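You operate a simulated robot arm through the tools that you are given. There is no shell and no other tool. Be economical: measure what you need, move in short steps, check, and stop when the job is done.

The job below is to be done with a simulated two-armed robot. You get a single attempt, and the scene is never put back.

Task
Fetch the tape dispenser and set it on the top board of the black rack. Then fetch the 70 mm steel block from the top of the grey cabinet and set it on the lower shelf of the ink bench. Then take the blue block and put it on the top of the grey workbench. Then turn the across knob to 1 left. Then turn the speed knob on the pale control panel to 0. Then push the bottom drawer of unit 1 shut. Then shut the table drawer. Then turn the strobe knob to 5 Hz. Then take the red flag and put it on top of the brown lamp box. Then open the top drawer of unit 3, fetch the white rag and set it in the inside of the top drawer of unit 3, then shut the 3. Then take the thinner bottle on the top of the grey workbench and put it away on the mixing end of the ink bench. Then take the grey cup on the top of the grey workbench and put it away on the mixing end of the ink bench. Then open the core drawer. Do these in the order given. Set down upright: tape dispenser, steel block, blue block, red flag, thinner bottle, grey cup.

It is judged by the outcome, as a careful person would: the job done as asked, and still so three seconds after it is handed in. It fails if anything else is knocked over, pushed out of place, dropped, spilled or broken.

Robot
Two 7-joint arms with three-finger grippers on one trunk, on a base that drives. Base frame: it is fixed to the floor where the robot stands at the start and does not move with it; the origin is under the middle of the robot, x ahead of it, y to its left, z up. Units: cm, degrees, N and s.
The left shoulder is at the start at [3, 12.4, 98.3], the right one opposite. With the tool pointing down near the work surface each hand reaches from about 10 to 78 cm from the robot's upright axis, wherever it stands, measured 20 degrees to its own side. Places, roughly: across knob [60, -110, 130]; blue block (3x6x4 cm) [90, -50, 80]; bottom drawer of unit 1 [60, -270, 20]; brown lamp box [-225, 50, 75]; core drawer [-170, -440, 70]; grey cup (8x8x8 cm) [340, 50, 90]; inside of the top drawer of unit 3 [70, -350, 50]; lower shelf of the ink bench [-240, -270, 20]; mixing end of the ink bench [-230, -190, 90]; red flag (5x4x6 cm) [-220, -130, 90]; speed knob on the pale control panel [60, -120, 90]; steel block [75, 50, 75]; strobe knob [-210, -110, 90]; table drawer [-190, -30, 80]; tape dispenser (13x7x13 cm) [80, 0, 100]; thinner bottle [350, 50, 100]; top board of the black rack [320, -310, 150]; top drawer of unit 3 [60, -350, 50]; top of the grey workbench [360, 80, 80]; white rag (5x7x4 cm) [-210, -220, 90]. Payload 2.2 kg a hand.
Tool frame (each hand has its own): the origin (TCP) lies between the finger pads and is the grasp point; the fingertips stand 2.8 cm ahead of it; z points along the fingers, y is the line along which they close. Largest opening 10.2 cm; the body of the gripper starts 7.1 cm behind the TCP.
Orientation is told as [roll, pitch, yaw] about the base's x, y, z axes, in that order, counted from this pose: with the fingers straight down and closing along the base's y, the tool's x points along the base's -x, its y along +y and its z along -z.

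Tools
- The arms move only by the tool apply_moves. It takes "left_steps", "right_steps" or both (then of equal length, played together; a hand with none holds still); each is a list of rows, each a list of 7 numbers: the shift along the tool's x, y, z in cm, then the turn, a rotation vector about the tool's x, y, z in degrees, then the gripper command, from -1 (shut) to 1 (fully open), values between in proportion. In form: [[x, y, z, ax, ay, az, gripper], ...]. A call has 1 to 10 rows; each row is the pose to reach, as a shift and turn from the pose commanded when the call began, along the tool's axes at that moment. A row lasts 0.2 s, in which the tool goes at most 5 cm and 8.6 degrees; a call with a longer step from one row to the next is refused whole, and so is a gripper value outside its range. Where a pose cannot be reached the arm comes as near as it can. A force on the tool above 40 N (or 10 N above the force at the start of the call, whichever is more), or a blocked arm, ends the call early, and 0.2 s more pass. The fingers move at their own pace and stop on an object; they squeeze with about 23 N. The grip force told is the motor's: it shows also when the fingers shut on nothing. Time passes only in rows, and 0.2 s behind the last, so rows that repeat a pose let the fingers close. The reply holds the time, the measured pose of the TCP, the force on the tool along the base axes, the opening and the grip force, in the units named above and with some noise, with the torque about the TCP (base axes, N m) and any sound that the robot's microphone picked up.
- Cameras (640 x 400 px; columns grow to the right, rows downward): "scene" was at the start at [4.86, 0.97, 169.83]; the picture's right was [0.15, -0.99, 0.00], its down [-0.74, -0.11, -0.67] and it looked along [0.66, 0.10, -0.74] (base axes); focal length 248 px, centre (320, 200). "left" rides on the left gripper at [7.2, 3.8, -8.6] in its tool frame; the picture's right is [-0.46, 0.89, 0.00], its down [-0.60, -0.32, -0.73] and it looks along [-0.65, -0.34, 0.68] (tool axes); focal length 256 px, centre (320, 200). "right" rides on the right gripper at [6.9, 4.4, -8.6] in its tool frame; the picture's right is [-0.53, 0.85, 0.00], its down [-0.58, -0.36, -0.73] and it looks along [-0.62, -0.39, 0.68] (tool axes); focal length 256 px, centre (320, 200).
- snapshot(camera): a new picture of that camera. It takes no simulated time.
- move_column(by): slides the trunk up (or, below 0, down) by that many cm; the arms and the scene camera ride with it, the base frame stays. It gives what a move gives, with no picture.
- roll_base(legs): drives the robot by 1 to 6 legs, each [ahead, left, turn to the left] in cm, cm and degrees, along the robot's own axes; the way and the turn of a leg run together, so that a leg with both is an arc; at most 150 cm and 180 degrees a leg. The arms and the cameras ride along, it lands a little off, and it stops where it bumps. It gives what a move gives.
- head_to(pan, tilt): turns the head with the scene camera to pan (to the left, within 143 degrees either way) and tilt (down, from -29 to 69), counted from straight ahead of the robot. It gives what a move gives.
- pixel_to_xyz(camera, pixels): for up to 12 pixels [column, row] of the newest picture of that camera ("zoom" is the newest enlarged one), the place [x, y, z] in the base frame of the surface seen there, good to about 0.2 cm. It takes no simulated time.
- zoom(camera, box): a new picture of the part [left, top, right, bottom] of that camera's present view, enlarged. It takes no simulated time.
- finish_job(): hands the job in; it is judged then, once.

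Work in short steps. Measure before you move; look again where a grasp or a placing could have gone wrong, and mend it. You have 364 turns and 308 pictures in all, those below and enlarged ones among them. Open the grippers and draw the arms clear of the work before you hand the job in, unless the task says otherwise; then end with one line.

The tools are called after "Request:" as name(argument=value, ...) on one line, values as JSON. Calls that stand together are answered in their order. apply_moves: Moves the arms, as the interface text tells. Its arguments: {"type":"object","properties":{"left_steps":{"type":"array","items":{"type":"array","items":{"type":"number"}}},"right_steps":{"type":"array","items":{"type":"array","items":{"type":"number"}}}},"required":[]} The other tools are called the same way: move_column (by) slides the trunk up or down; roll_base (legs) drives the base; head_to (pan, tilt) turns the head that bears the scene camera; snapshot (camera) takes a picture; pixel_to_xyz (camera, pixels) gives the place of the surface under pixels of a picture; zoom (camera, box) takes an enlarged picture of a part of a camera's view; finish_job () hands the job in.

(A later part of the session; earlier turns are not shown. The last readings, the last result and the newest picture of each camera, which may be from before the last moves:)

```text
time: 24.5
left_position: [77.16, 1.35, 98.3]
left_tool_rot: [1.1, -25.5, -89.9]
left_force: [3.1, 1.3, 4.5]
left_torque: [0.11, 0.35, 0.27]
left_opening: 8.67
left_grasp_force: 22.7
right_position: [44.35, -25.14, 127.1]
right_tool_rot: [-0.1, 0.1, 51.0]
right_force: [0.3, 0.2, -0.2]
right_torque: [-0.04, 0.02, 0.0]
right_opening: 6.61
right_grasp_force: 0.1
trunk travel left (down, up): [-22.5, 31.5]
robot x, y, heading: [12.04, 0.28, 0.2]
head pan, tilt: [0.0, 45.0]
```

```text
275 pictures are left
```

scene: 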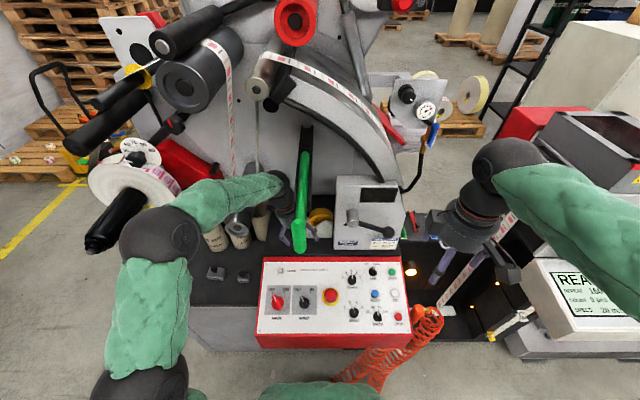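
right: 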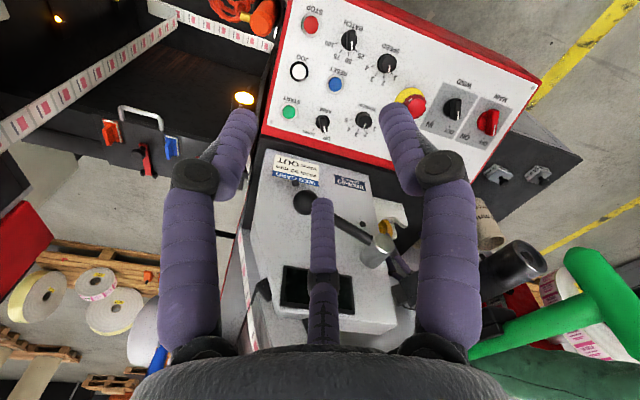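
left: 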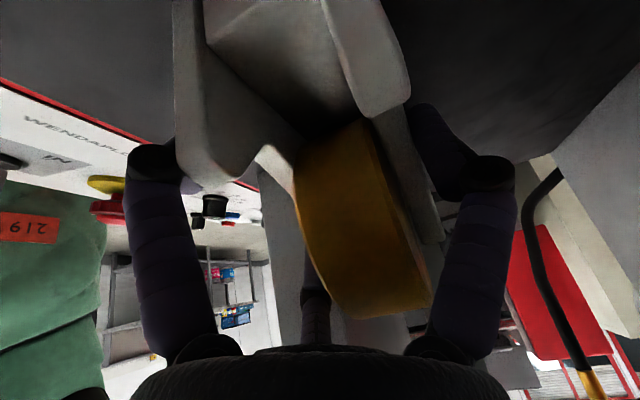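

Gripped (8.67 cm, 22.7 N). I lift 2.5 cm and draw it toward the front, below the lever.

Request:
apply_moves(left_steps=[[-0.5, 0, -1.1, 0, 0, 0, -1], [-1.07, 0, -2.26, 0, 0, 0, -1], [-1.07, -4, -2.26, 0, 0, 0, -1], [-1.07, -8, -2.26, 0, 0, 0, -1], [-1.07, -12, -2.26, 0, 0, 0, -1]])

Request:
snapshot(camera="scene")

```text
time: 25.3
left_position: [74.53, 1.56, 100.35]
left_tool_rot: [1.5, -25.5, -89.2]
left_force: [12.9, 1.6, -10.5]
left_torque: [-0.22, 0.43, 0.85]
left_opening: 8.81
left_grasp_force: 23.1
right_position: [44.59, -25.14, 126.95]
right_tool_rot: [0.0, 0.1, 51.2]
right_force: [0.5, -0.5, 0.0]
right_torque: [0.0, -0.02, 0.03]
right_opening: 6.62
right_grasp_force: 0.1
trunk travel left (down, up): [-22.5, 31.5]
robot x, y, heading: [12.38, 0.05, 0.1]
head pan, tilt: [0.0, 45.0]
stopped in row 4 (left hand): the force on the tool passed its limit at 52 N (the readings are from after the stop); the commanded pose is now the measured one
```

```text
274 pictures are left
```

scene: 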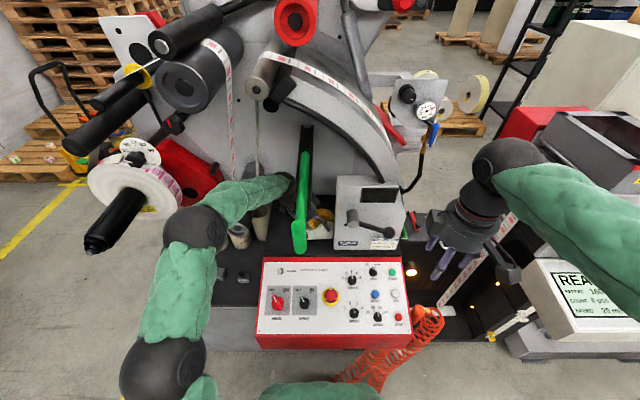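

Stopped by a +x force at x=74.5. I zoom to see what it touches.

Request:
zoom(camera="scene", box=[250, 160, 370, 260])

Request:
snapshot(camera="left")

```text
4.00 times, centred on (310, 210) of scene
```

zoom: 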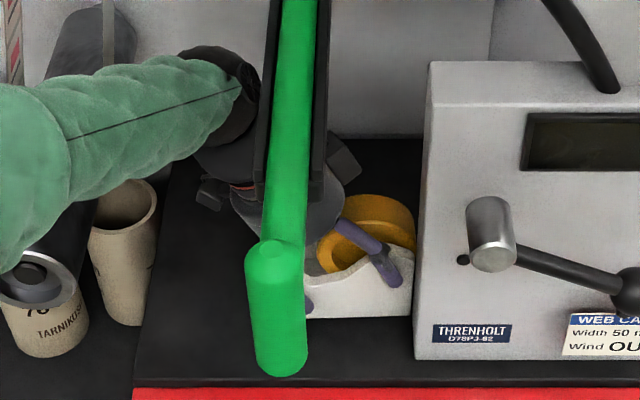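

```text
272 pictures are left
```

left: 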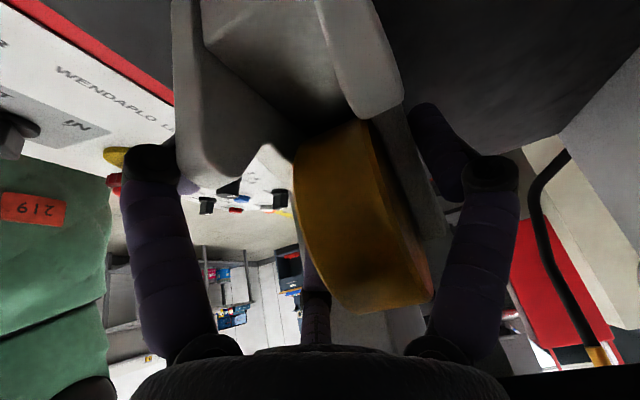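

I measure the dispenser's edges, F3 and hand parts now.

Request:
pixel_to_xyz(camera="zoom", pixels=[[330, 314], [405, 312], [412, 260], [360, 290], [380, 265], [400, 225], [345, 155], [360, 175], [300, 220], [433, 280], [220, 205], [340, 335]])

Request:
apply_moves(left_steps=[[0, 0, 0, 0, 0, 0, -1]])

```text
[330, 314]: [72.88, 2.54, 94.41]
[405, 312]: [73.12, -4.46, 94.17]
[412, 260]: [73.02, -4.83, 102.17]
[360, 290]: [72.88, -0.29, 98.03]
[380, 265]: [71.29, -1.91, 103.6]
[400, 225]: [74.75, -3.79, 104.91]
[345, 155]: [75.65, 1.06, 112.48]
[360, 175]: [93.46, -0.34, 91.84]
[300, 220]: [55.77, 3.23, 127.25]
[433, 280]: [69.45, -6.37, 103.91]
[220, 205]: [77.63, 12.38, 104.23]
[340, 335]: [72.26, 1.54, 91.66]
```

```text
time: 25.7
left_position: [74.43, 1.62, 100.25]
left_tool_rot: [1.5, -25.4, -89.4]
left_force: [16.6, 4.6, -13.6]
left_torque: [0.02, 0.48, 1.06]
left_opening: 8.82
left_grasp_force: 23.2
right_position: [44.76, -25.08, 127.01]
right_tool_rot: [0.2, 0.2, 51.0]
right_force: [1.0, 0.3, 1.0]
right_torque: [0.03, -0.01, -0.01]
right_opening: 6.64
right_grasp_force: 0.0
trunk travel left (down, up): [-22.5, 31.5]
robot x, y, heading: [12.4, 0.19, 0.0]
head pan, tilt: [0.0, 45.0]
```

A static force remains. The dispenser's right end is close to the grey box (left face y≈−6.4); I ease back and move 2 cm left and see whether the force vanishes.

Request:
apply_moves(left_steps=[[0.3, 0.6, -0.3, 0, 0, 0, -1], [0.9, 0.6, -0.8, 0, 0, 0, -1], [1.6, 0.6, -1.3, 0, 0, 0, -1], [1.6, 0.6, -1.3, 0, 0, 0, -1]])

```text
time: 26.7
left_position: [74.76, 3.49, 101.12]
left_tool_rot: [1.4, -25.5, -89.6]
left_force: [0.0, -0.3, -14.2]
left_torque: [0.09, 0.2, 0.0]
left_opening: 8.66
left_grasp_force: 23.4
right_position: [44.49, -25.19, 127.07]
right_tool_rot: [0.1, 0.1, 51.0]
right_force: [-0.5, 0.4, -0.2]
right_torque: [0.03, 0.03, -0.01]
right_opening: 6.61
right_grasp_force: 0.0
trunk travel left (down, up): [-22.5, 31.5]
robot x, y, heading: [12.45, -0.02, -0.1]
head pan, tilt: [0.0, 45.0]
```

Free now, showing the weight of ~14 N. I draw it forward 22 cm.

Request:
apply_moves(left_steps=[[0, -3, 0, 0, 0, 0, -1], [0, -6.5, 0, 0, 0, 0, -1], [0, -10, 0, 0, 0, 0, -1], [0, -14, 0, 0, 0, 0, -1], [0, -18, 0, 0, 0, 0, -1]])

Request:
snapshot(camera="scene")

```text
time: 27.9
left_position: [56.67, 2.81, 100.58]
left_tool_rot: [1.9, -25.5, -89.5]
left_force: [-0.3, -0.3, -11.9]
left_torque: [0.1, 0.17, 0.01]
left_opening: 8.69
left_grasp_force: 22.2
right_position: [44.24, -25.21, 127.06]
right_tool_rot: [0.0, 0.0, 51.0]
right_force: [-0.8, 0.5, -0.2]
right_torque: [0.04, -0.06, -0.02]
right_opening: 6.65
right_grasp_force: 0.1
trunk travel left (down, up): [-22.5, 31.5]
robot x, y, heading: [12.26, 0.14, -0.1]
head pan, tilt: [0.0, 45.0]
```

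```text
271 pictures are left
```

scene: 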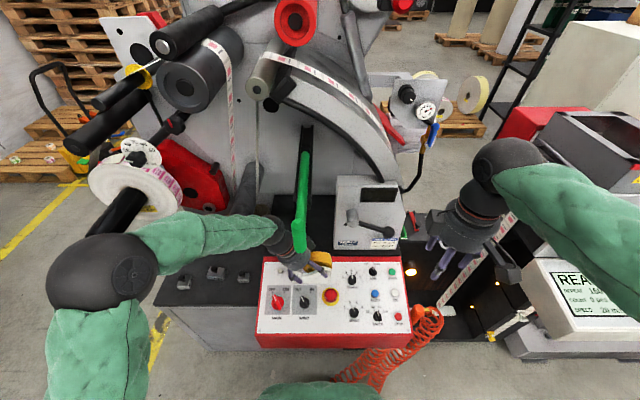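

I shift 5 cm left, then back the base away 45 cm.

Request:
apply_moves(left_steps=[[2.2, 0, -1.1, 0, 0, 0, -1], [4.5, 0, -2.1, 0, 0, 0, -1]])

Request:
roll_base(legs=[[-45, 0, 0]])

Request:
snapshot(camera="scene")

Request:
snapshot(camera="left")

```text
time: 28.5
left_position: [56.64, 7.86, 100.35]
left_tool_rot: [1.6, -25.5, -89.4]
left_force: [-0.2, 0.6, -13.1]
left_torque: [0.08, 0.17, 0.03]
left_opening: 8.68
left_grasp_force: 23.1
right_position: [44.48, -25.06, 126.88]
right_tool_rot: [0.1, 0.2, 51.0]
right_force: [0.0, -0.2, -0.2]
right_torque: [0.01, 0.0, 0.02]
right_opening: 6.63
right_grasp_force: 0.1
trunk travel left (down, up): [-22.5, 31.5]
robot x, y, heading: [12.23, -0.24, 0.1]
head pan, tilt: [0.0, 45.0]
```

```text
time: 31.2
left_position: [11.76, 7.97, 100.23]
left_tool_rot: [1.5, -25.4, -89.6]
left_force: [0.5, 0.7, -14.1]
left_torque: [0.09, 0.17, 0.03]
left_opening: 8.66
left_grasp_force: 23.4
right_position: [-0.44, -25.06, 126.96]
right_tool_rot: [0.0, 0.0, 51.1]
right_force: [0.0, 0.4, 0.6]
right_torque: [0.03, -0.01, 0.03]
right_opening: 6.64
right_grasp_force: 0.0
trunk travel left (down, up): [-22.5, 31.5]
robot x, y, heading: [-32.71, 0.37, -0.1]
head pan, tilt: [0.0, 45.0]
```

```text
270 pictures are left
```

scene: 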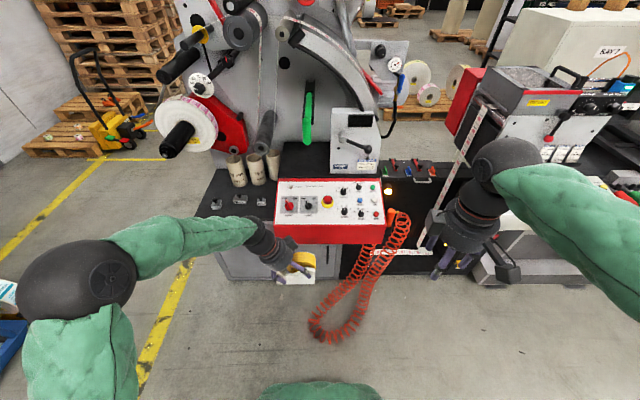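

```text
269 pictures are left
```

left: 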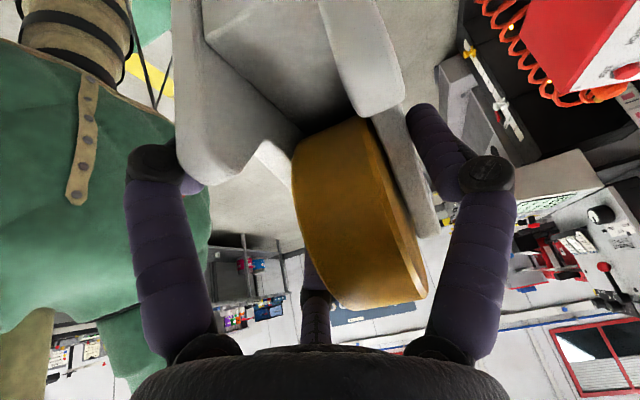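

Now I look left to plan the way round the machine, with coordinates.

Request:
head_to(pan=55, tilt=30)

Request:
snapshot(camera="scene")

Request:
pixel_to_xyz(camera="scene", pixels=[[200, 350], [260, 300], [300, 250], [350, 220], [400, 200], [440, 190], [480, 200], [500, 230], [330, 180], [550, 120], [600, 140], [380, 165]])

```text
time: 32.5
left_position: [11.88, 7.97, 100.35]
left_tool_rot: [1.6, -25.5, -89.6]
left_force: [0.0, 0.3, -13.4]
left_torque: [0.12, 0.18, 0.01]
left_opening: 8.67
left_grasp_force: 23.0
right_position: [-0.4, -25.16, 127.06]
right_tool_rot: [0.0, 0.2, 51.0]
right_force: [0.4, 0.9, 0.1]
right_torque: [0.01, -0.03, 0.01]
right_opening: 6.61
right_grasp_force: 0.1
trunk travel left (down, up): [-22.5, 31.5]
robot x, y, heading: [-32.81, 0.12, 0.0]
head pan, tilt: [55.0, 30.0]
```

```text
268 pictures are left
```

scene: 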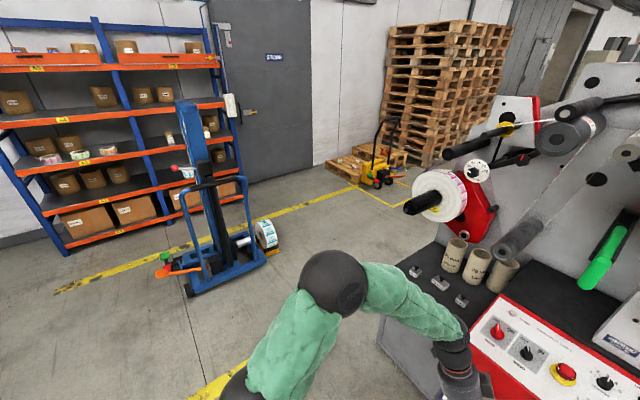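

```text
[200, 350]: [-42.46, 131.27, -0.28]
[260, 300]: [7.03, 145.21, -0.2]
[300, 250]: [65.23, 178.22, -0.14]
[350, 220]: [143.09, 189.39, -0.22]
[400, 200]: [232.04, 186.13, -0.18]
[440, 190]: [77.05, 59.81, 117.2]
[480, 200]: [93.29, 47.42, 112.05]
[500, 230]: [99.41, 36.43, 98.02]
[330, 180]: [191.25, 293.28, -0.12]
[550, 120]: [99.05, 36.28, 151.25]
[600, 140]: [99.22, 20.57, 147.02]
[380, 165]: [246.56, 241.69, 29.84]
```

I check the lift's nearest edges and the roll's tip before choosing the lane.

Request:
pixel_to_xyz(camera="scene", pixels=[[190, 292], [262, 262], [270, 245], [245, 200], [160, 270], [408, 208], [445, 150], [300, 275], [372, 178], [395, 190]])

```text
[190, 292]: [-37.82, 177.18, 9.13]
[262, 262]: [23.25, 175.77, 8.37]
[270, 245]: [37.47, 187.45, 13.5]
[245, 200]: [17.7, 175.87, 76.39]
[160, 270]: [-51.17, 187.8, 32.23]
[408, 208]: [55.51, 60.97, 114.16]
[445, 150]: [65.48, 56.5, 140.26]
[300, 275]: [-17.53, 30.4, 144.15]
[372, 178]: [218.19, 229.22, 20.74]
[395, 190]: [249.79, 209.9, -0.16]
```

Lane at y≈115. I drive left, then ahead past the machine's left end, and look.

Request:
roll_base(legs=[[0, 115, 0], [150, 0, 0], [40, 0, 0]])

Request:
head_to(pan=-40, tilt=20)

Request:
snapshot(camera="scene")

Request:
pixel_to_xyz(camera="scene", pixels=[[200, 350], [300, 300], [400, 300], [300, 250], [400, 250], [500, 280], [250, 220], [350, 220], [450, 220], [550, 250], [100, 250], [600, 350]])

```text
time: 47.4
left_position: [202.69, 121.82, 100.43]
left_tool_rot: [1.4, -25.5, -89.0]
left_force: [0.1, -0.8, -13.9]
left_torque: [0.09, 0.2, -0.03]
left_opening: 8.64
left_grasp_force: 22.6
right_position: [190.82, 88.65, 127.02]
right_tool_rot: [0.1, 0.1, 51.5]
right_force: [0.1, -0.5, -0.1]
right_torque: [0.03, -0.01, 0.01]
right_opening: 6.64
right_grasp_force: 0.0
trunk travel left (down, up): [-22.5, 31.5]
robot x, y, heading: [157.98, 113.34, 0.6]
head pan, tilt: [55.0, 30.0]
```

```text
time: 49.1
left_position: [202.75, 121.86, 100.26]
left_tool_rot: [1.6, -25.5, -89.0]
left_force: [0.3, 0.7, -13.5]
left_torque: [0.1, 0.2, 0.0]
left_opening: 8.64
left_grasp_force: 23.0
right_position: [190.81, 88.7, 126.96]
right_tool_rot: [0.2, 0.1, 51.4]
right_force: [0.3, 0.1, 0.0]
right_torque: [0.02, -0.03, -0.02]
right_opening: 6.61
right_grasp_force: 0.0
trunk travel left (down, up): [-22.5, 31.5]
robot x, y, heading: [158.49, 113.44, 0.5]
head pan, tilt: [-40.0, 20.0]
```

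```text
267 pictures are left
```

scene: 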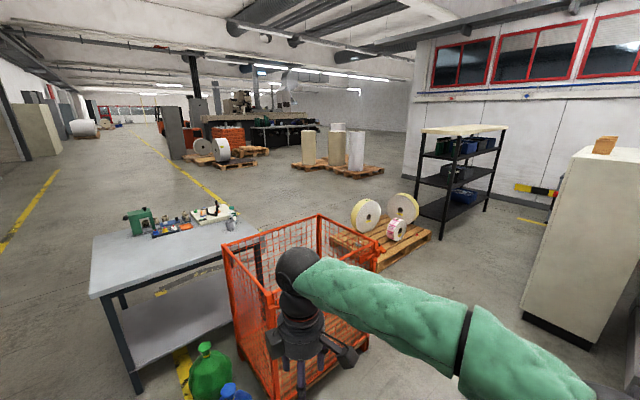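

```text
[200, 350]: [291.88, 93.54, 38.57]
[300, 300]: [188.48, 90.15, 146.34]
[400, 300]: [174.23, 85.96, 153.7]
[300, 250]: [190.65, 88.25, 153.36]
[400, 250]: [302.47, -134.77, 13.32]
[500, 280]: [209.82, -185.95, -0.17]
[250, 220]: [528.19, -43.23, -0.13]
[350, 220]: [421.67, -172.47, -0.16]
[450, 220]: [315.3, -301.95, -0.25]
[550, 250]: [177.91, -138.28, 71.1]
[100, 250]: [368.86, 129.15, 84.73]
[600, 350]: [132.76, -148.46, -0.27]
```

The black rack with pale top is at (460,170). I measure cage, pallet, cabinet and rack corners for the route.

Request:
pixel_to_xyz(camera="scene", pixels=[[225, 250], [275, 395], [380, 266], [345, 250], [525, 318], [588, 348], [442, 238], [419, 200], [485, 208], [441, 136], [425, 129], [505, 127]])

Request:
zoom(camera="scene", box=[380, 100, 540, 260])

```text
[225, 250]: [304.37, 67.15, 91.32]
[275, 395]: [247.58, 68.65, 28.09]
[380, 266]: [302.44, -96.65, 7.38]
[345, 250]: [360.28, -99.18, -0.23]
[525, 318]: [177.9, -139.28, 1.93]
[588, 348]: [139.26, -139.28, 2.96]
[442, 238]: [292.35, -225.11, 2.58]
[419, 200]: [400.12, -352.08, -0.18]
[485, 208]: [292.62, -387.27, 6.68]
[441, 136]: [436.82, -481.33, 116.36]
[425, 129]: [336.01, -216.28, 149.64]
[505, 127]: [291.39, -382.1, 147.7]
```

```text
2.50 times, centred on (460, 180) of scene
```

zoom: 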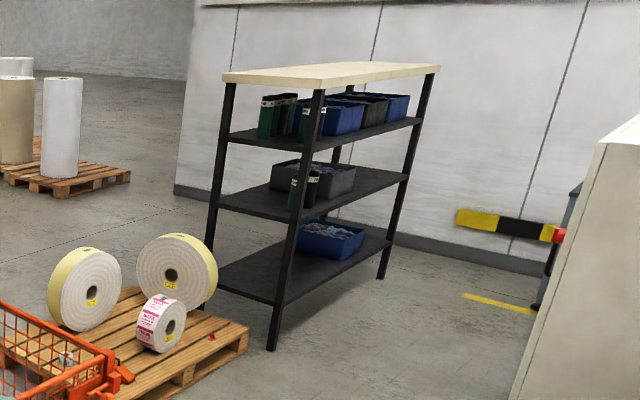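

Rack spans x 292–340, y −217…−387, top ≈150. I look right to see how far the machine backs reach.

Request:
head_to(pan=-90, tilt=35)

Request:
snapshot(camera="scene")

Request:
pixel_to_xyz(camera="scene", pixels=[[100, 300], [200, 300], [300, 300], [350, 250], [400, 300], [300, 200], [350, 200], [250, 180], [320, 150], [280, 250], [380, 220], [120, 200]])

```text
time: 50.3
left_position: [202.78, 121.87, 100.34]
left_tool_rot: [1.6, -25.5, -89.0]
left_force: [0.0, 0.5, -13.3]
left_torque: [0.11, 0.21, 0.0]
left_opening: 8.66
left_grasp_force: 23.0
right_position: [190.79, 88.65, 127.07]
right_tool_rot: [0.0, 0.1, 51.5]
right_force: [0.1, -0.1, -0.6]
right_torque: [0.03, 0.0, 0.0]
right_opening: 6.62
right_grasp_force: 0.1
trunk travel left (down, up): [-22.5, 31.5]
robot x, y, heading: [158.37, 113.34, 0.6]
head pan, tilt: [-90.0, 35.0]
```

```text
265 pictures are left
```

scene: 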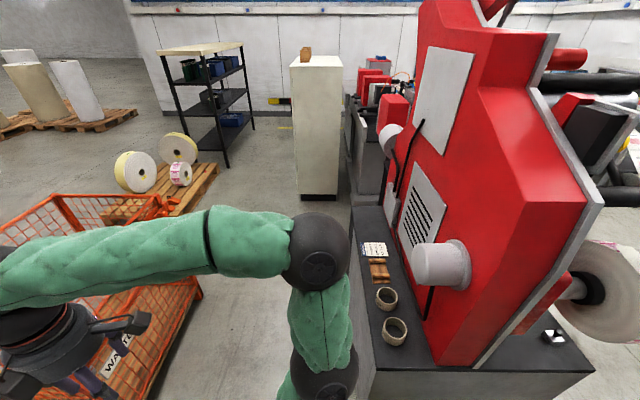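

```text
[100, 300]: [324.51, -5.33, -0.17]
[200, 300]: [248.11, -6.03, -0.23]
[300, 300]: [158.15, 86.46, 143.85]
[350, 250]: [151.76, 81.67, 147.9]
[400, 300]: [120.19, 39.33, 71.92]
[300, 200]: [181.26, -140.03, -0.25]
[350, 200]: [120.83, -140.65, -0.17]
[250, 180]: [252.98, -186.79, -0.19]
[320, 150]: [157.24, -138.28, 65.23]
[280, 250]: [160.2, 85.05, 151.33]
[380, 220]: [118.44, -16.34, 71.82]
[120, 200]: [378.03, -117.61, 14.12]
```

I raise the column (clears cage and lets me reach 150), then drive through the corridor to the rack.

Request:
move_column(by=30)

Request:
roll_base(legs=[[32, 0, -0.6], [0, -150, 0], [42, -70, 0], [0, -150, 0], [0, -40, 0]])

Request:
head_to(pan=0, tilt=35)

Request:
snapshot(camera="scene")

```text
time: 53.3
left_position: [202.7, 121.91, 130.36]
left_tool_rot: [1.5, -25.4, -89.0]
left_force: [-1.0, 0.1, -14.4]
left_torque: [0.09, 0.2, 0.01]
left_opening: 8.64
left_grasp_force: 22.8
right_position: [190.82, 88.6, 156.93]
right_tool_rot: [0.0, 0.1, 51.5]
right_force: [-0.3, 0.7, 0.4]
right_torque: [-0.01, -0.01, -0.01]
right_opening: 6.64
right_grasp_force: 0.0
trunk travel left (down, up): [-52.5, 1.5]
robot x, y, heading: [158.64, 113.54, 0.5]
head pan, tilt: [-90.0, 35.0]
```

```text
time: 75.5
left_position: [280.38, -287.59, 130.18]
left_tool_rot: [1.5, -25.5, -89.1]
left_force: [-0.4, 0.5, -14.2]
left_torque: [0.04, 0.19, 0.03]
left_opening: 8.69
left_grasp_force: 22.5
right_position: [268.58, -320.79, 156.97]
right_tool_rot: [0.1, 0.1, 51.5]
right_force: [0.6, 0.3, -0.1]
right_torque: [-0.01, 0.02, 0.0]
right_opening: 6.63
right_grasp_force: 0.1
trunk travel left (down, up): [-52.5, 1.5]
robot x, y, heading: [236.09, -295.94, 0.6]
head pan, tilt: [-90.0, 35.0]
```

```text
time: 77.2
left_position: [280.5, -287.57, 130.22]
left_tool_rot: [1.5, -25.4, -89.0]
left_force: [-0.5, 1.2, -13.6]
left_torque: [0.08, 0.18, 0.02]
left_opening: 8.68
left_grasp_force: 22.8
right_position: [268.51, -320.86, 156.99]
right_tool_rot: [0.1, 0.2, 51.5]
right_force: [-1.0, 0.0, -0.2]
right_torque: [-0.01, 0.0, -0.03]
right_opening: 6.63
right_grasp_force: 0.1
trunk travel left (down, up): [-52.5, 1.5]
robot x, y, heading: [236.22, -295.99, 0.5]
head pan, tilt: [0.0, 35.0]
```

```text
264 pictures are left
```

scene: 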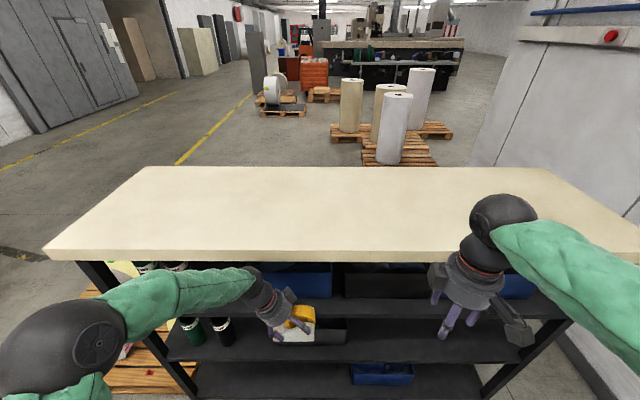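

Board is empty. I measure its edge and surface, and back up 15 cm before raising the arm.

Request:
pixel_to_xyz(camera="scene", pixels=[[300, 245], [150, 245], [300, 210], [320, 180], [200, 220], [450, 215]])

Request:
roll_base(legs=[[-15, 0, 0]])

Request:
apply_moves(left_steps=[[-2.1, 0, -4.5, 0, 0, 0, -1], [-4.2, 0, -9, 0, 0, 0, -1], [-6.3, 0, -13.5, 0, 0, 0, -1], [-8.4, 0, -18, 0, 0, 0, -1], [-10.5, 0, -22.5, 0, 0, 0, -1], [-12.6, 0, -27, 0, 0, 0, -1], [-13.5, 0, -28.9, 0, 0, 0, -1]], right_steps=[[0, 0, 0, 0, 0, 0, 1], [0, 0, 0, 0, 0, 0, 1], [0, 0, 0, 0, 0, 0, 1], [0, 0, 0, 0, 0, 0, 1], [0, 0, 0, 0, 0, 0, 1], [0, 0, 0, 0, 0, 0, 1], [0, 0, 0, 0, 0, 0, 1]])

Request:
snapshot(camera="scene")

```text
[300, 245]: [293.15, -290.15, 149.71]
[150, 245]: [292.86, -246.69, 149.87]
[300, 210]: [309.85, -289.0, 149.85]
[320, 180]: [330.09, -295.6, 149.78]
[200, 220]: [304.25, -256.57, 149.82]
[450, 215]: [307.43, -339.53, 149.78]
```

```text
time: 78.6
left_position: [265.66, -287.59, 130.09]
left_tool_rot: [1.3, -25.5, -88.9]
left_force: [0.8, 1.2, -14.3]
left_torque: [0.08, 0.21, -0.03]
left_opening: 8.71
left_grasp_force: 23.2
right_position: [253.76, -320.81, 156.99]
right_tool_rot: [0.2, 0.1, 51.6]
right_force: [0.7, -0.3, 0.4]
right_torque: [-0.02, 0.04, 0.02]
right_opening: 6.63
right_grasp_force: 0.1
trunk travel left (down, up): [-52.5, 1.5]
robot x, y, heading: [221.15, -296.02, 0.3]
head pan, tilt: [0.0, 35.0]
```

```text
time: 80.2
left_position: [264.4, -287.53, 162.13]
left_tool_rot: [1.5, -25.4, -88.9]
left_force: [-0.3, -0.7, -14.3]
left_torque: [0.08, 0.17, 0.01]
left_opening: 8.67
left_grasp_force: 22.9
right_position: [253.68, -320.92, 157.06]
right_tool_rot: [0.0, 0.1, 51.6]
right_force: [0.6, 0.2, 0.0]
right_torque: [-0.01, 0.02, 0.03]
right_opening: 10.21
right_grasp_force: 0.0
trunk travel left (down, up): [-52.5, 1.5]
robot x, y, heading: [221.11, -296.48, 0.6]
head pan, tilt: [0.0, 35.0]
```

```text
263 pictures are left
```

scene: 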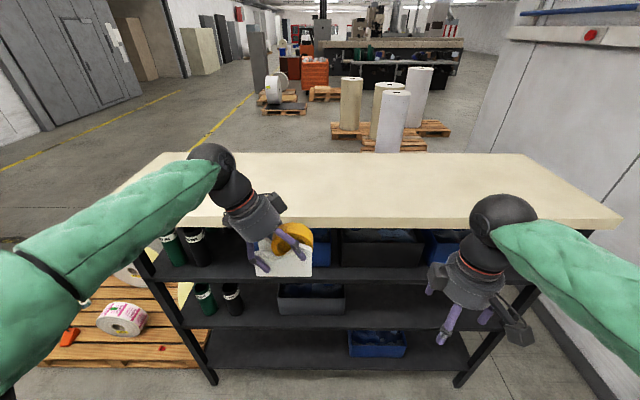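

Dispenser bottom is ~6 cm above the board level. I drive 25 cm forward and reach 20 cm ahead.

Request:
roll_base(legs=[[24, 0, 0]])

Request:
apply_moves(left_steps=[[0, 4, 0, 0, 0, 0, -1], [0, 8, 0, 0, 0, 0, -1], [0, 12, 0, 0, 0, 0, -1], [0, 16, 0, 0, 0, 0, -1], [0, 20, 0, 0, 0, 0, -1], [0, 22, 0, 0, 0, 0, -1]])

Request:
zoom(camera="scene", box=[160, 100, 420, 280])

```text
time: 81.9
left_position: [288.52, -287.55, 162.44]
left_tool_rot: [1.6, -25.4, -89.2]
left_force: [-0.9, 0.4, -14.1]
left_torque: [0.1, 0.2, -0.02]
left_opening: 8.65
left_grasp_force: 22.9
right_position: [277.37, -320.96, 157.05]
right_tool_rot: [0.0, 0.1, 51.3]
right_force: [0.4, 0.4, -0.1]
right_torque: [-0.05, -0.03, -0.03]
right_opening: 10.23
right_grasp_force: 0.2
trunk travel left (down, up): [-52.5, 1.5]
robot x, y, heading: [245.34, -295.72, 0.1]
head pan, tilt: [0.0, 35.0]
```

```text
time: 83.3
left_position: [309.58, -287.04, 162.58]
left_tool_rot: [1.3, -25.3, -89.1]
left_force: [-0.3, 1.0, -13.3]
left_torque: [0.08, 0.18, 0.01]
left_opening: 8.68
left_grasp_force: 22.5
left hand out of reach, approached as far as the arm can: row 6
right_position: [277.7, -321.01, 157.02]
right_tool_rot: [0.2, 0.0, 51.4]
right_force: [-0.1, -0.3, -0.5]
right_torque: [-0.01, -0.01, 0.02]
right_opening: 10.19
right_grasp_force: 0.0
trunk travel left (down, up): [-52.5, 1.5]
robot x, y, heading: [245.19, -295.86, 0.2]
head pan, tilt: [0.0, 35.0]
```

```text
2.22 times, centred on (290, 190) of scene
```

zoom: 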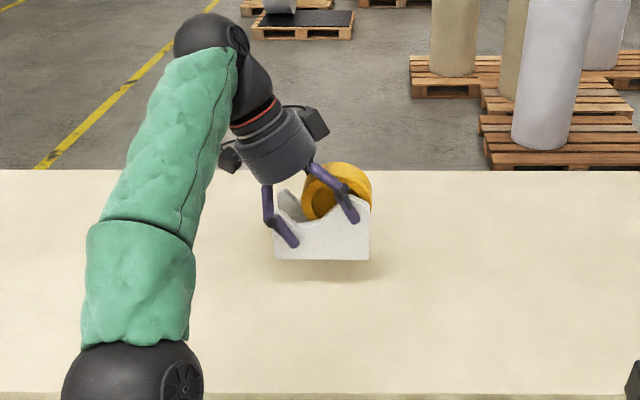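

Level and above the board. I measure the bottom edge height then lower.

Request:
pixel_to_xyz(camera="zoom", pixels=[[300, 255], [355, 257], [320, 275], [284, 215]])

Request:
apply_moves(left_steps=[[0.6, 0, 1.35, 0, 0, 0, -1], [1.2, 0, 2.7, 0, 0, 0, -1], [1.8, 0, 4.0, 0, 0, 0, -1], [1.8, 0, 4.0, 0, 0, 0, -1]])

Request:
zoom(camera="scene", box=[200, 120, 400, 260])

```text
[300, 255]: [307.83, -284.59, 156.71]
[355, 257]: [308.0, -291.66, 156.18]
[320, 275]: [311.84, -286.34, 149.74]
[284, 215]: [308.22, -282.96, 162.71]
```

```text
time: 84.3
left_position: [309.73, -287.02, 158.28]
left_tool_rot: [1.5, -25.4, -89.2]
left_force: [-0.3, -0.1, -13.9]
left_torque: [0.1, 0.22, 0.0]
left_opening: 8.65
left_grasp_force: 22.7
right_position: [277.61, -320.87, 156.99]
right_tool_rot: [0.1, 0.0, 51.2]
right_force: [0.1, 0.8, 0.0]
right_torque: [-0.02, 0.02, 0.02]
right_opening: 10.24
right_grasp_force: 0.0
trunk travel left (down, up): [-52.5, 1.5]
robot x, y, heading: [245.01, -296.15, 0.3]
head pan, tilt: [0.0, 35.0]
```

```text
2.86 times, centred on (300, 190) of scene
```

zoom: 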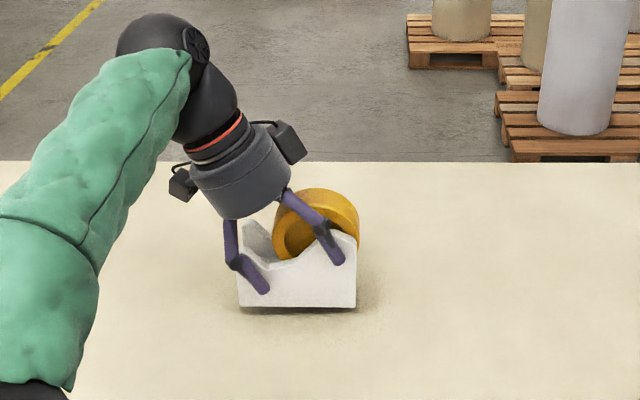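

About 1.8 cm left; I lower in small steps until contact.

Request:
apply_moves(left_steps=[[0.25, 0, 0.5, 0, 0, 0, -1], [0.45, 0, 0.95, 0, 0, 0, -1], [0.6, 0, 1.3, 0, 0, 0, -1], [0.75, 0, 1.6, 0, 0, 0, -1], [0.85, 0, 1.8, 0, 0, 0, -1]])

```text
time: 85.5
left_position: [309.74, -287.0, 156.8]
left_tool_rot: [2.0, -25.6, -89.3]
left_force: [4.9, 1.5, 5.6]
left_torque: [-1.06, 0.13, 0.34]
left_opening: 8.72
left_grasp_force: 23.3
right_position: [277.43, -320.8, 157.1]
right_tool_rot: [0.0, 0.0, 51.3]
right_force: [0.0, -0.4, 0.4]
right_torque: [-0.03, -0.01, 0.01]
right_opening: 10.19
right_grasp_force: 0.0
trunk travel left (down, up): [-52.5, 1.5]
robot x, y, heading: [245.41, -296.04, 0.3]
head pan, tilt: [0.0, 35.0]
```

It rests on the board (support ≈20 N). I open the hand.

Request:
apply_moves(left_steps=[[0, 0, 0, 0, 0, 0, 0.6], [0, 0, 0, 0, 0, 0, 1], [0, 0, 0, 0, 0, 0, 1]])

Request:
zoom(camera="scene", box=[200, 120, 400, 260])

Request:
snapshot(camera="left")

```text
time: 86.3
left_position: [309.58, -286.96, 156.38]
left_tool_rot: [1.5, -25.5, -89.2]
left_force: [0.0, -0.6, 0.2]
left_torque: [0.02, 0.02, 0.03]
left_opening: 10.21
left_grasp_force: 0.0
right_position: [277.58, -320.85, 157.11]
right_tool_rot: [0.0, 0.1, 51.3]
right_force: [0.4, 0.8, 0.4]
right_torque: [-0.01, -0.03, 0.03]
right_opening: 10.21
right_grasp_force: 0.0
trunk travel left (down, up): [-52.5, 1.5]
robot x, y, heading: [245.13, -295.94, 0.5]
head pan, tilt: [0.0, 35.0]
```

```text
2.86 times, centred on (300, 190) of scene
```

zoom: 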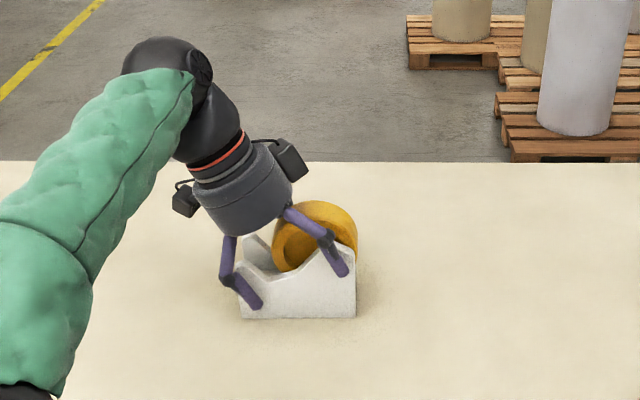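

```text
259 pictures are left
```

left: 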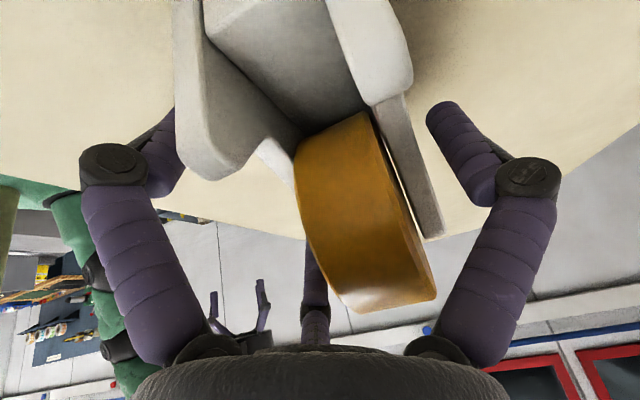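

It stands upright. I withdraw along the tool axis and back off the base.

Request:
apply_moves(left_steps=[[0, 0, -2, 0, 0, 0, 1], [0, 0, -5, 0, 0, 0, 1], [0, 0, -9, 0, 0, 0, 1], [0, 0, -13, 0, 0, 0, 1], [0, -5, -13, 0, 0, 0, 1], [0, -10, -13, 0, 0, 0, 1], [0, -15, -13, 0, 0, 0, 1], [0, -20, -13, 0, 0, 0, 1]])

Request:
snapshot(camera="scene")

```text
time: 88.1
left_position: [288.74, -281.92, 167.63]
left_tool_rot: [1.6, -25.4, -89.1]
left_force: [-1.2, 0.4, -0.3]
left_torque: [-0.01, -0.06, 0.02]
left_opening: 10.19
left_grasp_force: 0.1
left hand out of reach, approached as far as the arm can: row 3, 4
right_position: [277.26, -320.93, 157.06]
right_tool_rot: [0.0, 0.0, 51.4]
right_force: [-0.3, 0.7, 0.3]
right_torque: [-0.02, -0.05, 0.02]
right_opening: 10.19
right_grasp_force: 0.1
trunk travel left (down, up): [-52.5, 1.5]
robot x, y, heading: [244.95, -296.4, 0.2]
head pan, tilt: [0.0, 35.0]
```

```text
258 pictures are left
```

scene: 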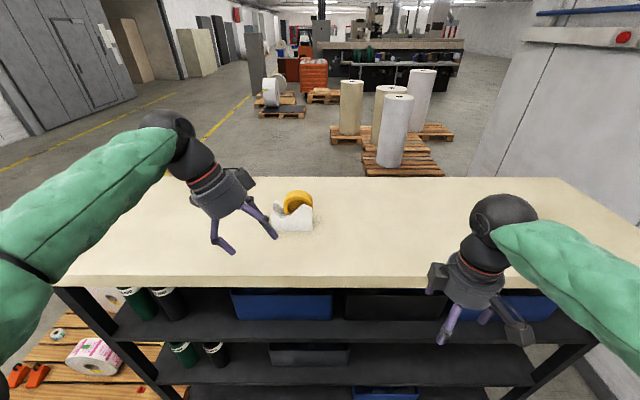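

Task 1 is done. I untilt the left hand and drive back round to the front of the machine.

Request:
apply_moves(left_steps=[[0, -3, 0, 0, 6.4, 0, 1], [0, -6, 0, 0, 12.8, 0, 1], [0, -9, 0, 0, 19, 0, 1], [0, -12, 0, 0, 25.4, 0, 1]])

Request:
roll_base(legs=[[-13, 0, 0], [0, 150, 0], [0, 40, 0], [-42, 70, 0], [0, 150, 0], [-150, 0, 0]])

Request:
roll_base(legs=[[-80, 0, 0], [0, -80, 0]])

Request:
head_to(pan=10, tilt=45)

Request:
snapshot(camera="scene")

```text
time: 89.1
left_position: [276.93, -282.22, 167.52]
left_tool_rot: [1.5, 0.1, -88.5]
left_force: [-0.7, -0.4, -0.3]
left_torque: [0.06, -0.02, 0.0]
left_opening: 10.2
left_grasp_force: 0.0
right_position: [277.07, -320.94, 156.97]
right_tool_rot: [-0.1, 0.0, 51.3]
right_force: [-0.1, 0.0, 0.6]
right_torque: [-0.01, -0.05, 0.01]
right_opening: 10.18
right_grasp_force: 0.0
trunk travel left (down, up): [-52.5, 1.5]
robot x, y, heading: [245.16, -296.01, 0.3]
head pan, tilt: [0.0, 35.0]
```

```text
time: 117.4
left_position: [77.89, 124.87, 167.45]
left_tool_rot: [1.4, 0.0, -89.6]
left_force: [-1.1, -0.3, -0.7]
left_torque: [0.04, 0.01, -0.04]
left_opening: 10.17
left_grasp_force: 0.0
right_position: [77.39, 86.22, 157.06]
right_tool_rot: [0.1, -0.1, 50.3]
right_force: [0.8, -0.9, 0.6]
right_torque: [0.01, 0.04, 0.01]
right_opening: 10.21
right_grasp_force: 0.1
trunk travel left (down, up): [-52.5, 1.5]
robot x, y, heading: [45.16, 111.8, -0.8]
head pan, tilt: [0.0, 35.0]
```

```text
time: 125.5
left_position: [-2.29, 44.97, 167.37]
left_tool_rot: [1.5, -0.1, -89.6]
left_force: [0.0, -0.4, 0.1]
left_torque: [0.02, -0.02, 0.0]
left_opening: 10.22
left_grasp_force: 0.1
right_position: [-2.88, 6.23, 157.1]
right_tool_rot: [0.0, 0.1, 50.2]
right_force: [0.1, 0.2, 0.8]
right_torque: [-0.01, -0.01, 0.01]
right_opening: 10.19
right_grasp_force: 0.0
trunk travel left (down, up): [-52.5, 1.5]
robot x, y, heading: [-34.1, 31.9, -1.0]
head pan, tilt: [0.0, 35.0]
```

```text
time: 126.2
left_position: [-2.19, 44.97, 167.46]
left_tool_rot: [1.5, 0.0, -89.7]
left_force: [0.2, 0.2, -0.4]
left_torque: [-0.01, -0.01, -0.02]
left_opening: 10.19
left_grasp_force: 0.1
right_position: [-2.8, 6.3, 156.99]
right_tool_rot: [0.1, 0.0, 50.1]
right_force: [0.2, -0.8, -1.2]
right_torque: [-0.01, 0.04, -0.02]
right_opening: 10.19
right_grasp_force: 0.0
trunk travel left (down, up): [-52.5, 1.5]
robot x, y, heading: [-34.62, 32.14, -1.0]
head pan, tilt: [10.0, 45.0]
```

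```text
257 pictures are left
```

scene: 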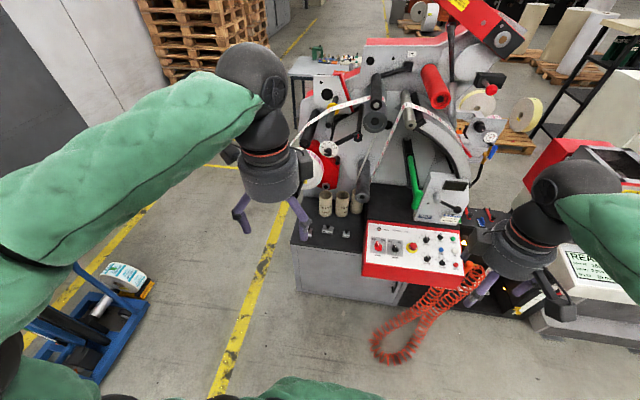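

I'll use the right hand for the 70 mm block (keeps the forearm away from the paper reel). I draw the left hand back, yaw the right hand to 105°, lower the column, and drive to about (10,58).

Request:
apply_moves(left_steps=[[0, -2, 0, 0, 0, 0, 1], [0, -4, 0, 0, 0, 0, 1], [0, -6, 0, 0, 0, 0, 1], [0, -8, 0, 0, 0, 0, 1], [0, -10, 0, 0, 0, 0, 1], [0, -12, 0, 0, 0, 0, 1], [0, -12, 0, 0, 0, 0, 1]], right_steps=[[0, 0, 0, 0, 0, -8, 1], [0, 0, 0, 0, 0, -16, 1], [0, 0, 0, 0, 0, -24, 1], [0, 0, 0, 0, 0, -32, 1], [0, 0, 0, 0, 0, -40, 1], [0, 0, 0, 0, 0, -48, 1], [0, 0, 0, 0, 0, -55, 1]])

Request:
move_column(by=-40)

Request:
roll_base(legs=[[0, 26, 1], [44, 0, 0]])

Request:
head_to(pan=-10, tilt=50)

Request:
snapshot(camera="scene")

```text
time: 127.8
left_position: [-14.42, 45.04, 167.21]
left_tool_rot: [1.4, -0.1, -89.6]
left_force: [-0.3, -0.8, 0.4]
left_torque: [0.0, -0.01, 0.0]
left_opening: 10.19
left_grasp_force: 0.0
right_position: [-2.78, 6.28, 156.96]
right_tool_rot: [0.1, 0.1, 105.4]
right_force: [-0.6, 0.5, -0.8]
right_torque: [-0.02, -0.02, -0.03]
right_opening: 10.2
right_grasp_force: 0.0
trunk travel left (down, up): [-52.5, 1.5]
robot x, y, heading: [-34.45, 31.97, -1.0]
head pan, tilt: [10.0, 45.0]
```

```text
time: 131.7
left_position: [-14.35, 45.02, 127.08]
left_tool_rot: [1.4, 0.0, -89.6]
left_force: [0.7, -0.2, 0.1]
left_torque: [-0.03, -0.04, -0.02]
left_opening: 10.19
left_grasp_force: 0.1
right_position: [-2.85, 6.26, 116.96]
right_tool_rot: [0.1, 0.0, 105.1]
right_force: [-0.2, -0.4, 0.1]
right_torque: [0.01, -0.03, 0.0]
right_opening: 10.23
right_grasp_force: 0.0
trunk travel left (down, up): [-12.5, 41.5]
robot x, y, heading: [-34.66, 31.78, -0.9]
head pan, tilt: [10.0, 45.0]
```

```text
time: 135.8
left_position: [29.62, 72.17, 127.13]
left_tool_rot: [1.4, 0.0, -88.2]
left_force: [0.2, -0.3, -0.2]
left_torque: [0.02, 0.05, 0.04]
left_opening: 10.21
left_grasp_force: 0.1
right_position: [42.12, 33.65, 116.87]
right_tool_rot: [0.1, -0.1, 106.7]
right_force: [-0.4, -0.6, -0.6]
right_torque: [-0.01, 0.03, -0.04]
right_opening: 10.19
right_grasp_force: 0.1
trunk travel left (down, up): [-12.5, 41.5]
robot x, y, heading: [9.38, 58.61, 0.6]
head pan, tilt: [10.0, 45.0]
```

```text
time: 136.7
left_position: [29.55, 72.13, 127.01]
left_tool_rot: [1.4, 0.0, -88.2]
left_force: [0.1, -0.4, 0.1]
left_torque: [0.04, 0.0, 0.01]
left_opening: 10.17
left_grasp_force: 0.1
right_position: [41.97, 33.74, 117.0]
right_tool_rot: [0.1, 0.0, 106.6]
right_force: [-0.8, 0.3, 0.9]
right_torque: [-0.03, 0.03, 0.0]
right_opening: 10.19
right_grasp_force: 0.1
trunk travel left (down, up): [-12.5, 41.5]
robot x, y, heading: [9.5, 58.58, 0.6]
head pan, tilt: [-10.0, 50.0]
```

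```text
256 pictures are left
```

scene: 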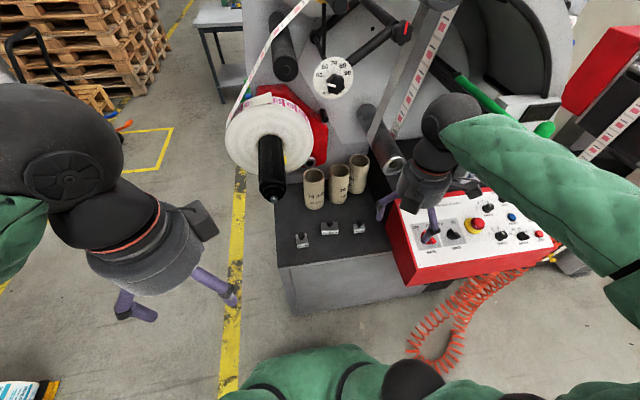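

The 70 mm block is at (329,228) in the middle. I zoom for exact edges.

Request:
zoom(camera="scene", box=[290, 200, 370, 260])

Request:
pixel_to_xyz(camera="scene", pixels=[[302, 237], [330, 222], [330, 228], [360, 223], [272, 195], [282, 150]])

```text
6.67 times, centred on (330, 230) of scene
```

zoom: 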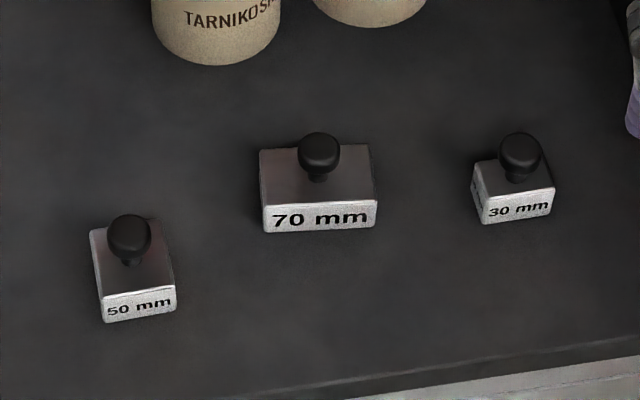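

```text
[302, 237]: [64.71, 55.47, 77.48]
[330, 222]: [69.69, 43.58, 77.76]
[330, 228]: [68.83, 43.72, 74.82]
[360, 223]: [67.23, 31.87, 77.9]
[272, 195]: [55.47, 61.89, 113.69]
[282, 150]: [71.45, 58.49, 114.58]
```

Request:
pixel_to_xyz(camera="zoom", pixels=[[266, 203], [374, 198], [372, 150], [264, 153], [266, 230], [374, 225], [318, 150], [318, 240]])

```text
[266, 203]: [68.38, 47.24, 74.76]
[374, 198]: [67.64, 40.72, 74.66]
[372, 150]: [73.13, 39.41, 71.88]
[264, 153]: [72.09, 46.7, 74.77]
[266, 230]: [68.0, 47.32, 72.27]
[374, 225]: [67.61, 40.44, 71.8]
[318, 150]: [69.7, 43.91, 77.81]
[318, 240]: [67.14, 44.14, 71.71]
```

Block: x 67.9–72, y 40.5–47.2, top 74.8, knob 78. I check the reel's lower right rim, which hangs near the approach.

Request:
pixel_to_xyz(camera="scene", pixels=[[309, 145], [300, 165], [255, 165], [232, 140], [295, 115], [322, 150], [311, 205], [328, 198], [400, 165]])

```text
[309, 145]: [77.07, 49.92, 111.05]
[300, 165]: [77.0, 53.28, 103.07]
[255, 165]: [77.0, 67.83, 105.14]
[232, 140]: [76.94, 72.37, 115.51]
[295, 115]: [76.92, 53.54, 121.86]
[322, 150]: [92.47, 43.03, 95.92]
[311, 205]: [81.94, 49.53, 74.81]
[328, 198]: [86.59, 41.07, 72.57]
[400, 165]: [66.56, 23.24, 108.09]
```

Reel front face is at x=77; fine with a 10° lean. I bring the right hand in front of the block at (58,43,90) with yaw 85°.

Request:
apply_moves(right_steps=[[-0.6, -2.6, 3.9, 0, 0, 3.1, 1], [-1.2, -5.2, 7.8, 0, 0, 6.2, 1], [-1.9, -7.8, 11.6, 0, 0, 9.3, 1], [-2.5, -10.3, 15.5, 0, 0, 12.4, 1], [-3.1, -12.9, 19.3, 0, 0, 15.5, 1], [-3.7, -15.5, 23.2, 0, 0, 18.6, 1], [-4.3, -18, 27, 0, 0, 21.6, 1]])

Request:
apply_moves(right_steps=[[0, 0, 0, 0, -5, 0, 1], [0, 0, 0, 0, -10, 0, 1], [0, 0, 0, 0, -10, 0, 1]])

Request:
snapshot(camera="scene")

Request:
snapshot(camera="right")

```text
time: 138.3
left_position: [29.81, 71.96, 127.13]
left_tool_rot: [1.3, 0.0, -88.2]
left_force: [0.3, 0.0, -0.2]
left_torque: [0.01, 0.03, 0.02]
left_opening: 10.2
left_grasp_force: 0.1
right_position: [58.04, 43.0, 89.59]
right_tool_rot: [0.2, -0.1, 85.0]
right_force: [0.3, -0.7, -0.4]
right_torque: [-0.05, 0.03, 0.03]
right_opening: 10.19
right_grasp_force: 0.1
trunk travel left (down, up): [-12.5, 41.5]
robot x, y, heading: [9.55, 58.18, 0.6]
head pan, tilt: [-10.0, 50.0]
```

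```text
time: 139.1
left_position: [29.53, 72.09, 127.12]
left_tool_rot: [1.5, 0.0, -88.2]
left_force: [-0.8, -0.3, -0.3]
left_torque: [0.01, 0.01, -0.01]
left_opening: 10.22
left_grasp_force: 0.0
right_position: [58.03, 42.85, 89.8]
right_tool_rot: [0.0, -10.0, 85.1]
right_force: [0.0, 0.4, 0.7]
right_torque: [0.0, -0.02, 0.01]
right_opening: 10.19
right_grasp_force: 0.1
trunk travel left (down, up): [-12.5, 41.5]
robot x, y, heading: [9.83, 58.5, 0.8]
head pan, tilt: [-10.0, 50.0]
```

```text
254 pictures are left
```

scene: 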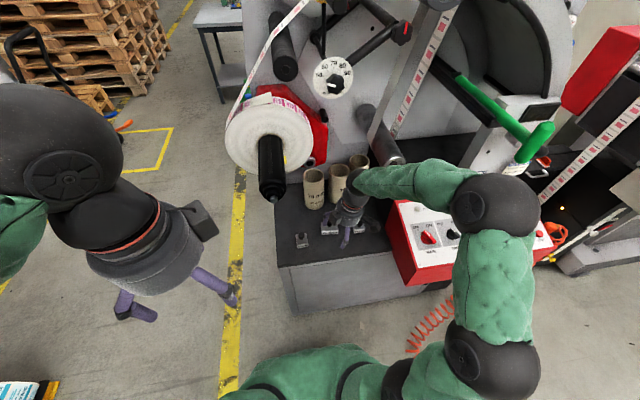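

```text
253 pictures are left
```

right: 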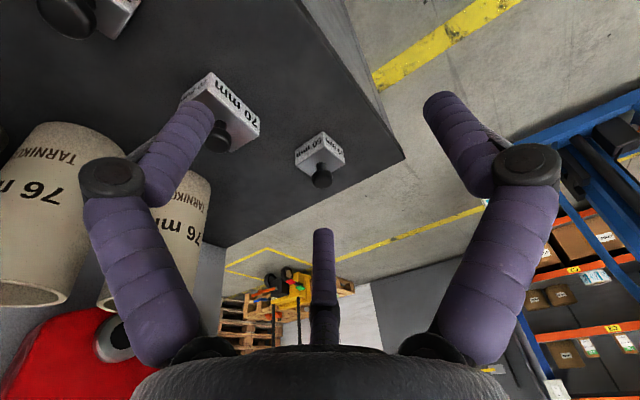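

I move over the block and look.

Request:
apply_moves(right_steps=[[0.1, -4.3, 1, 0, 0, 0, 1], [0.2, -8.6, 3, 0, 0, 0, 1], [0.4, -12.8, 5.5, 0, 0, 0, 1], [0.4, -12.8, 6.6, 0, 0, 0, 1]])

Request:
snapshot(camera="right")

```text
time: 140.1
left_position: [29.43, 71.96, 127.12]
left_tool_rot: [1.3, -0.1, -88.1]
left_force: [-0.5, -0.2, -0.6]
left_torque: [-0.02, -0.03, -0.01]
left_opening: 10.19
left_grasp_force: 0.0
right_position: [70.83, 42.68, 83.42]
right_tool_rot: [0.0, -10.0, 85.1]
right_force: [0.0, -0.8, 0.7]
right_torque: [0.01, 0.03, 0.02]
right_opening: 10.18
right_grasp_force: 0.1
trunk travel left (down, up): [-12.5, 41.5]
robot x, y, heading: [9.78, 58.35, 0.4]
head pan, tilt: [-10.0, 50.0]
```

```text
252 pictures are left
```

right: 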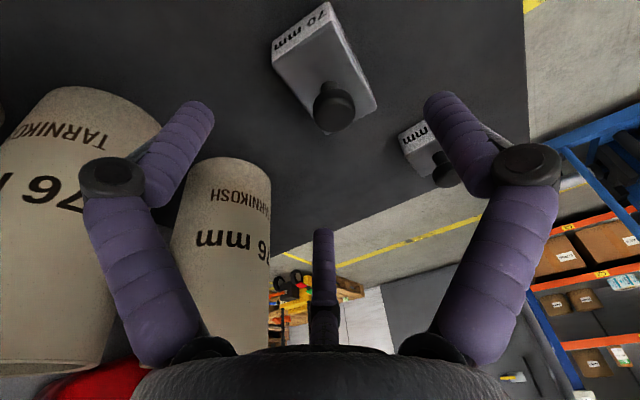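

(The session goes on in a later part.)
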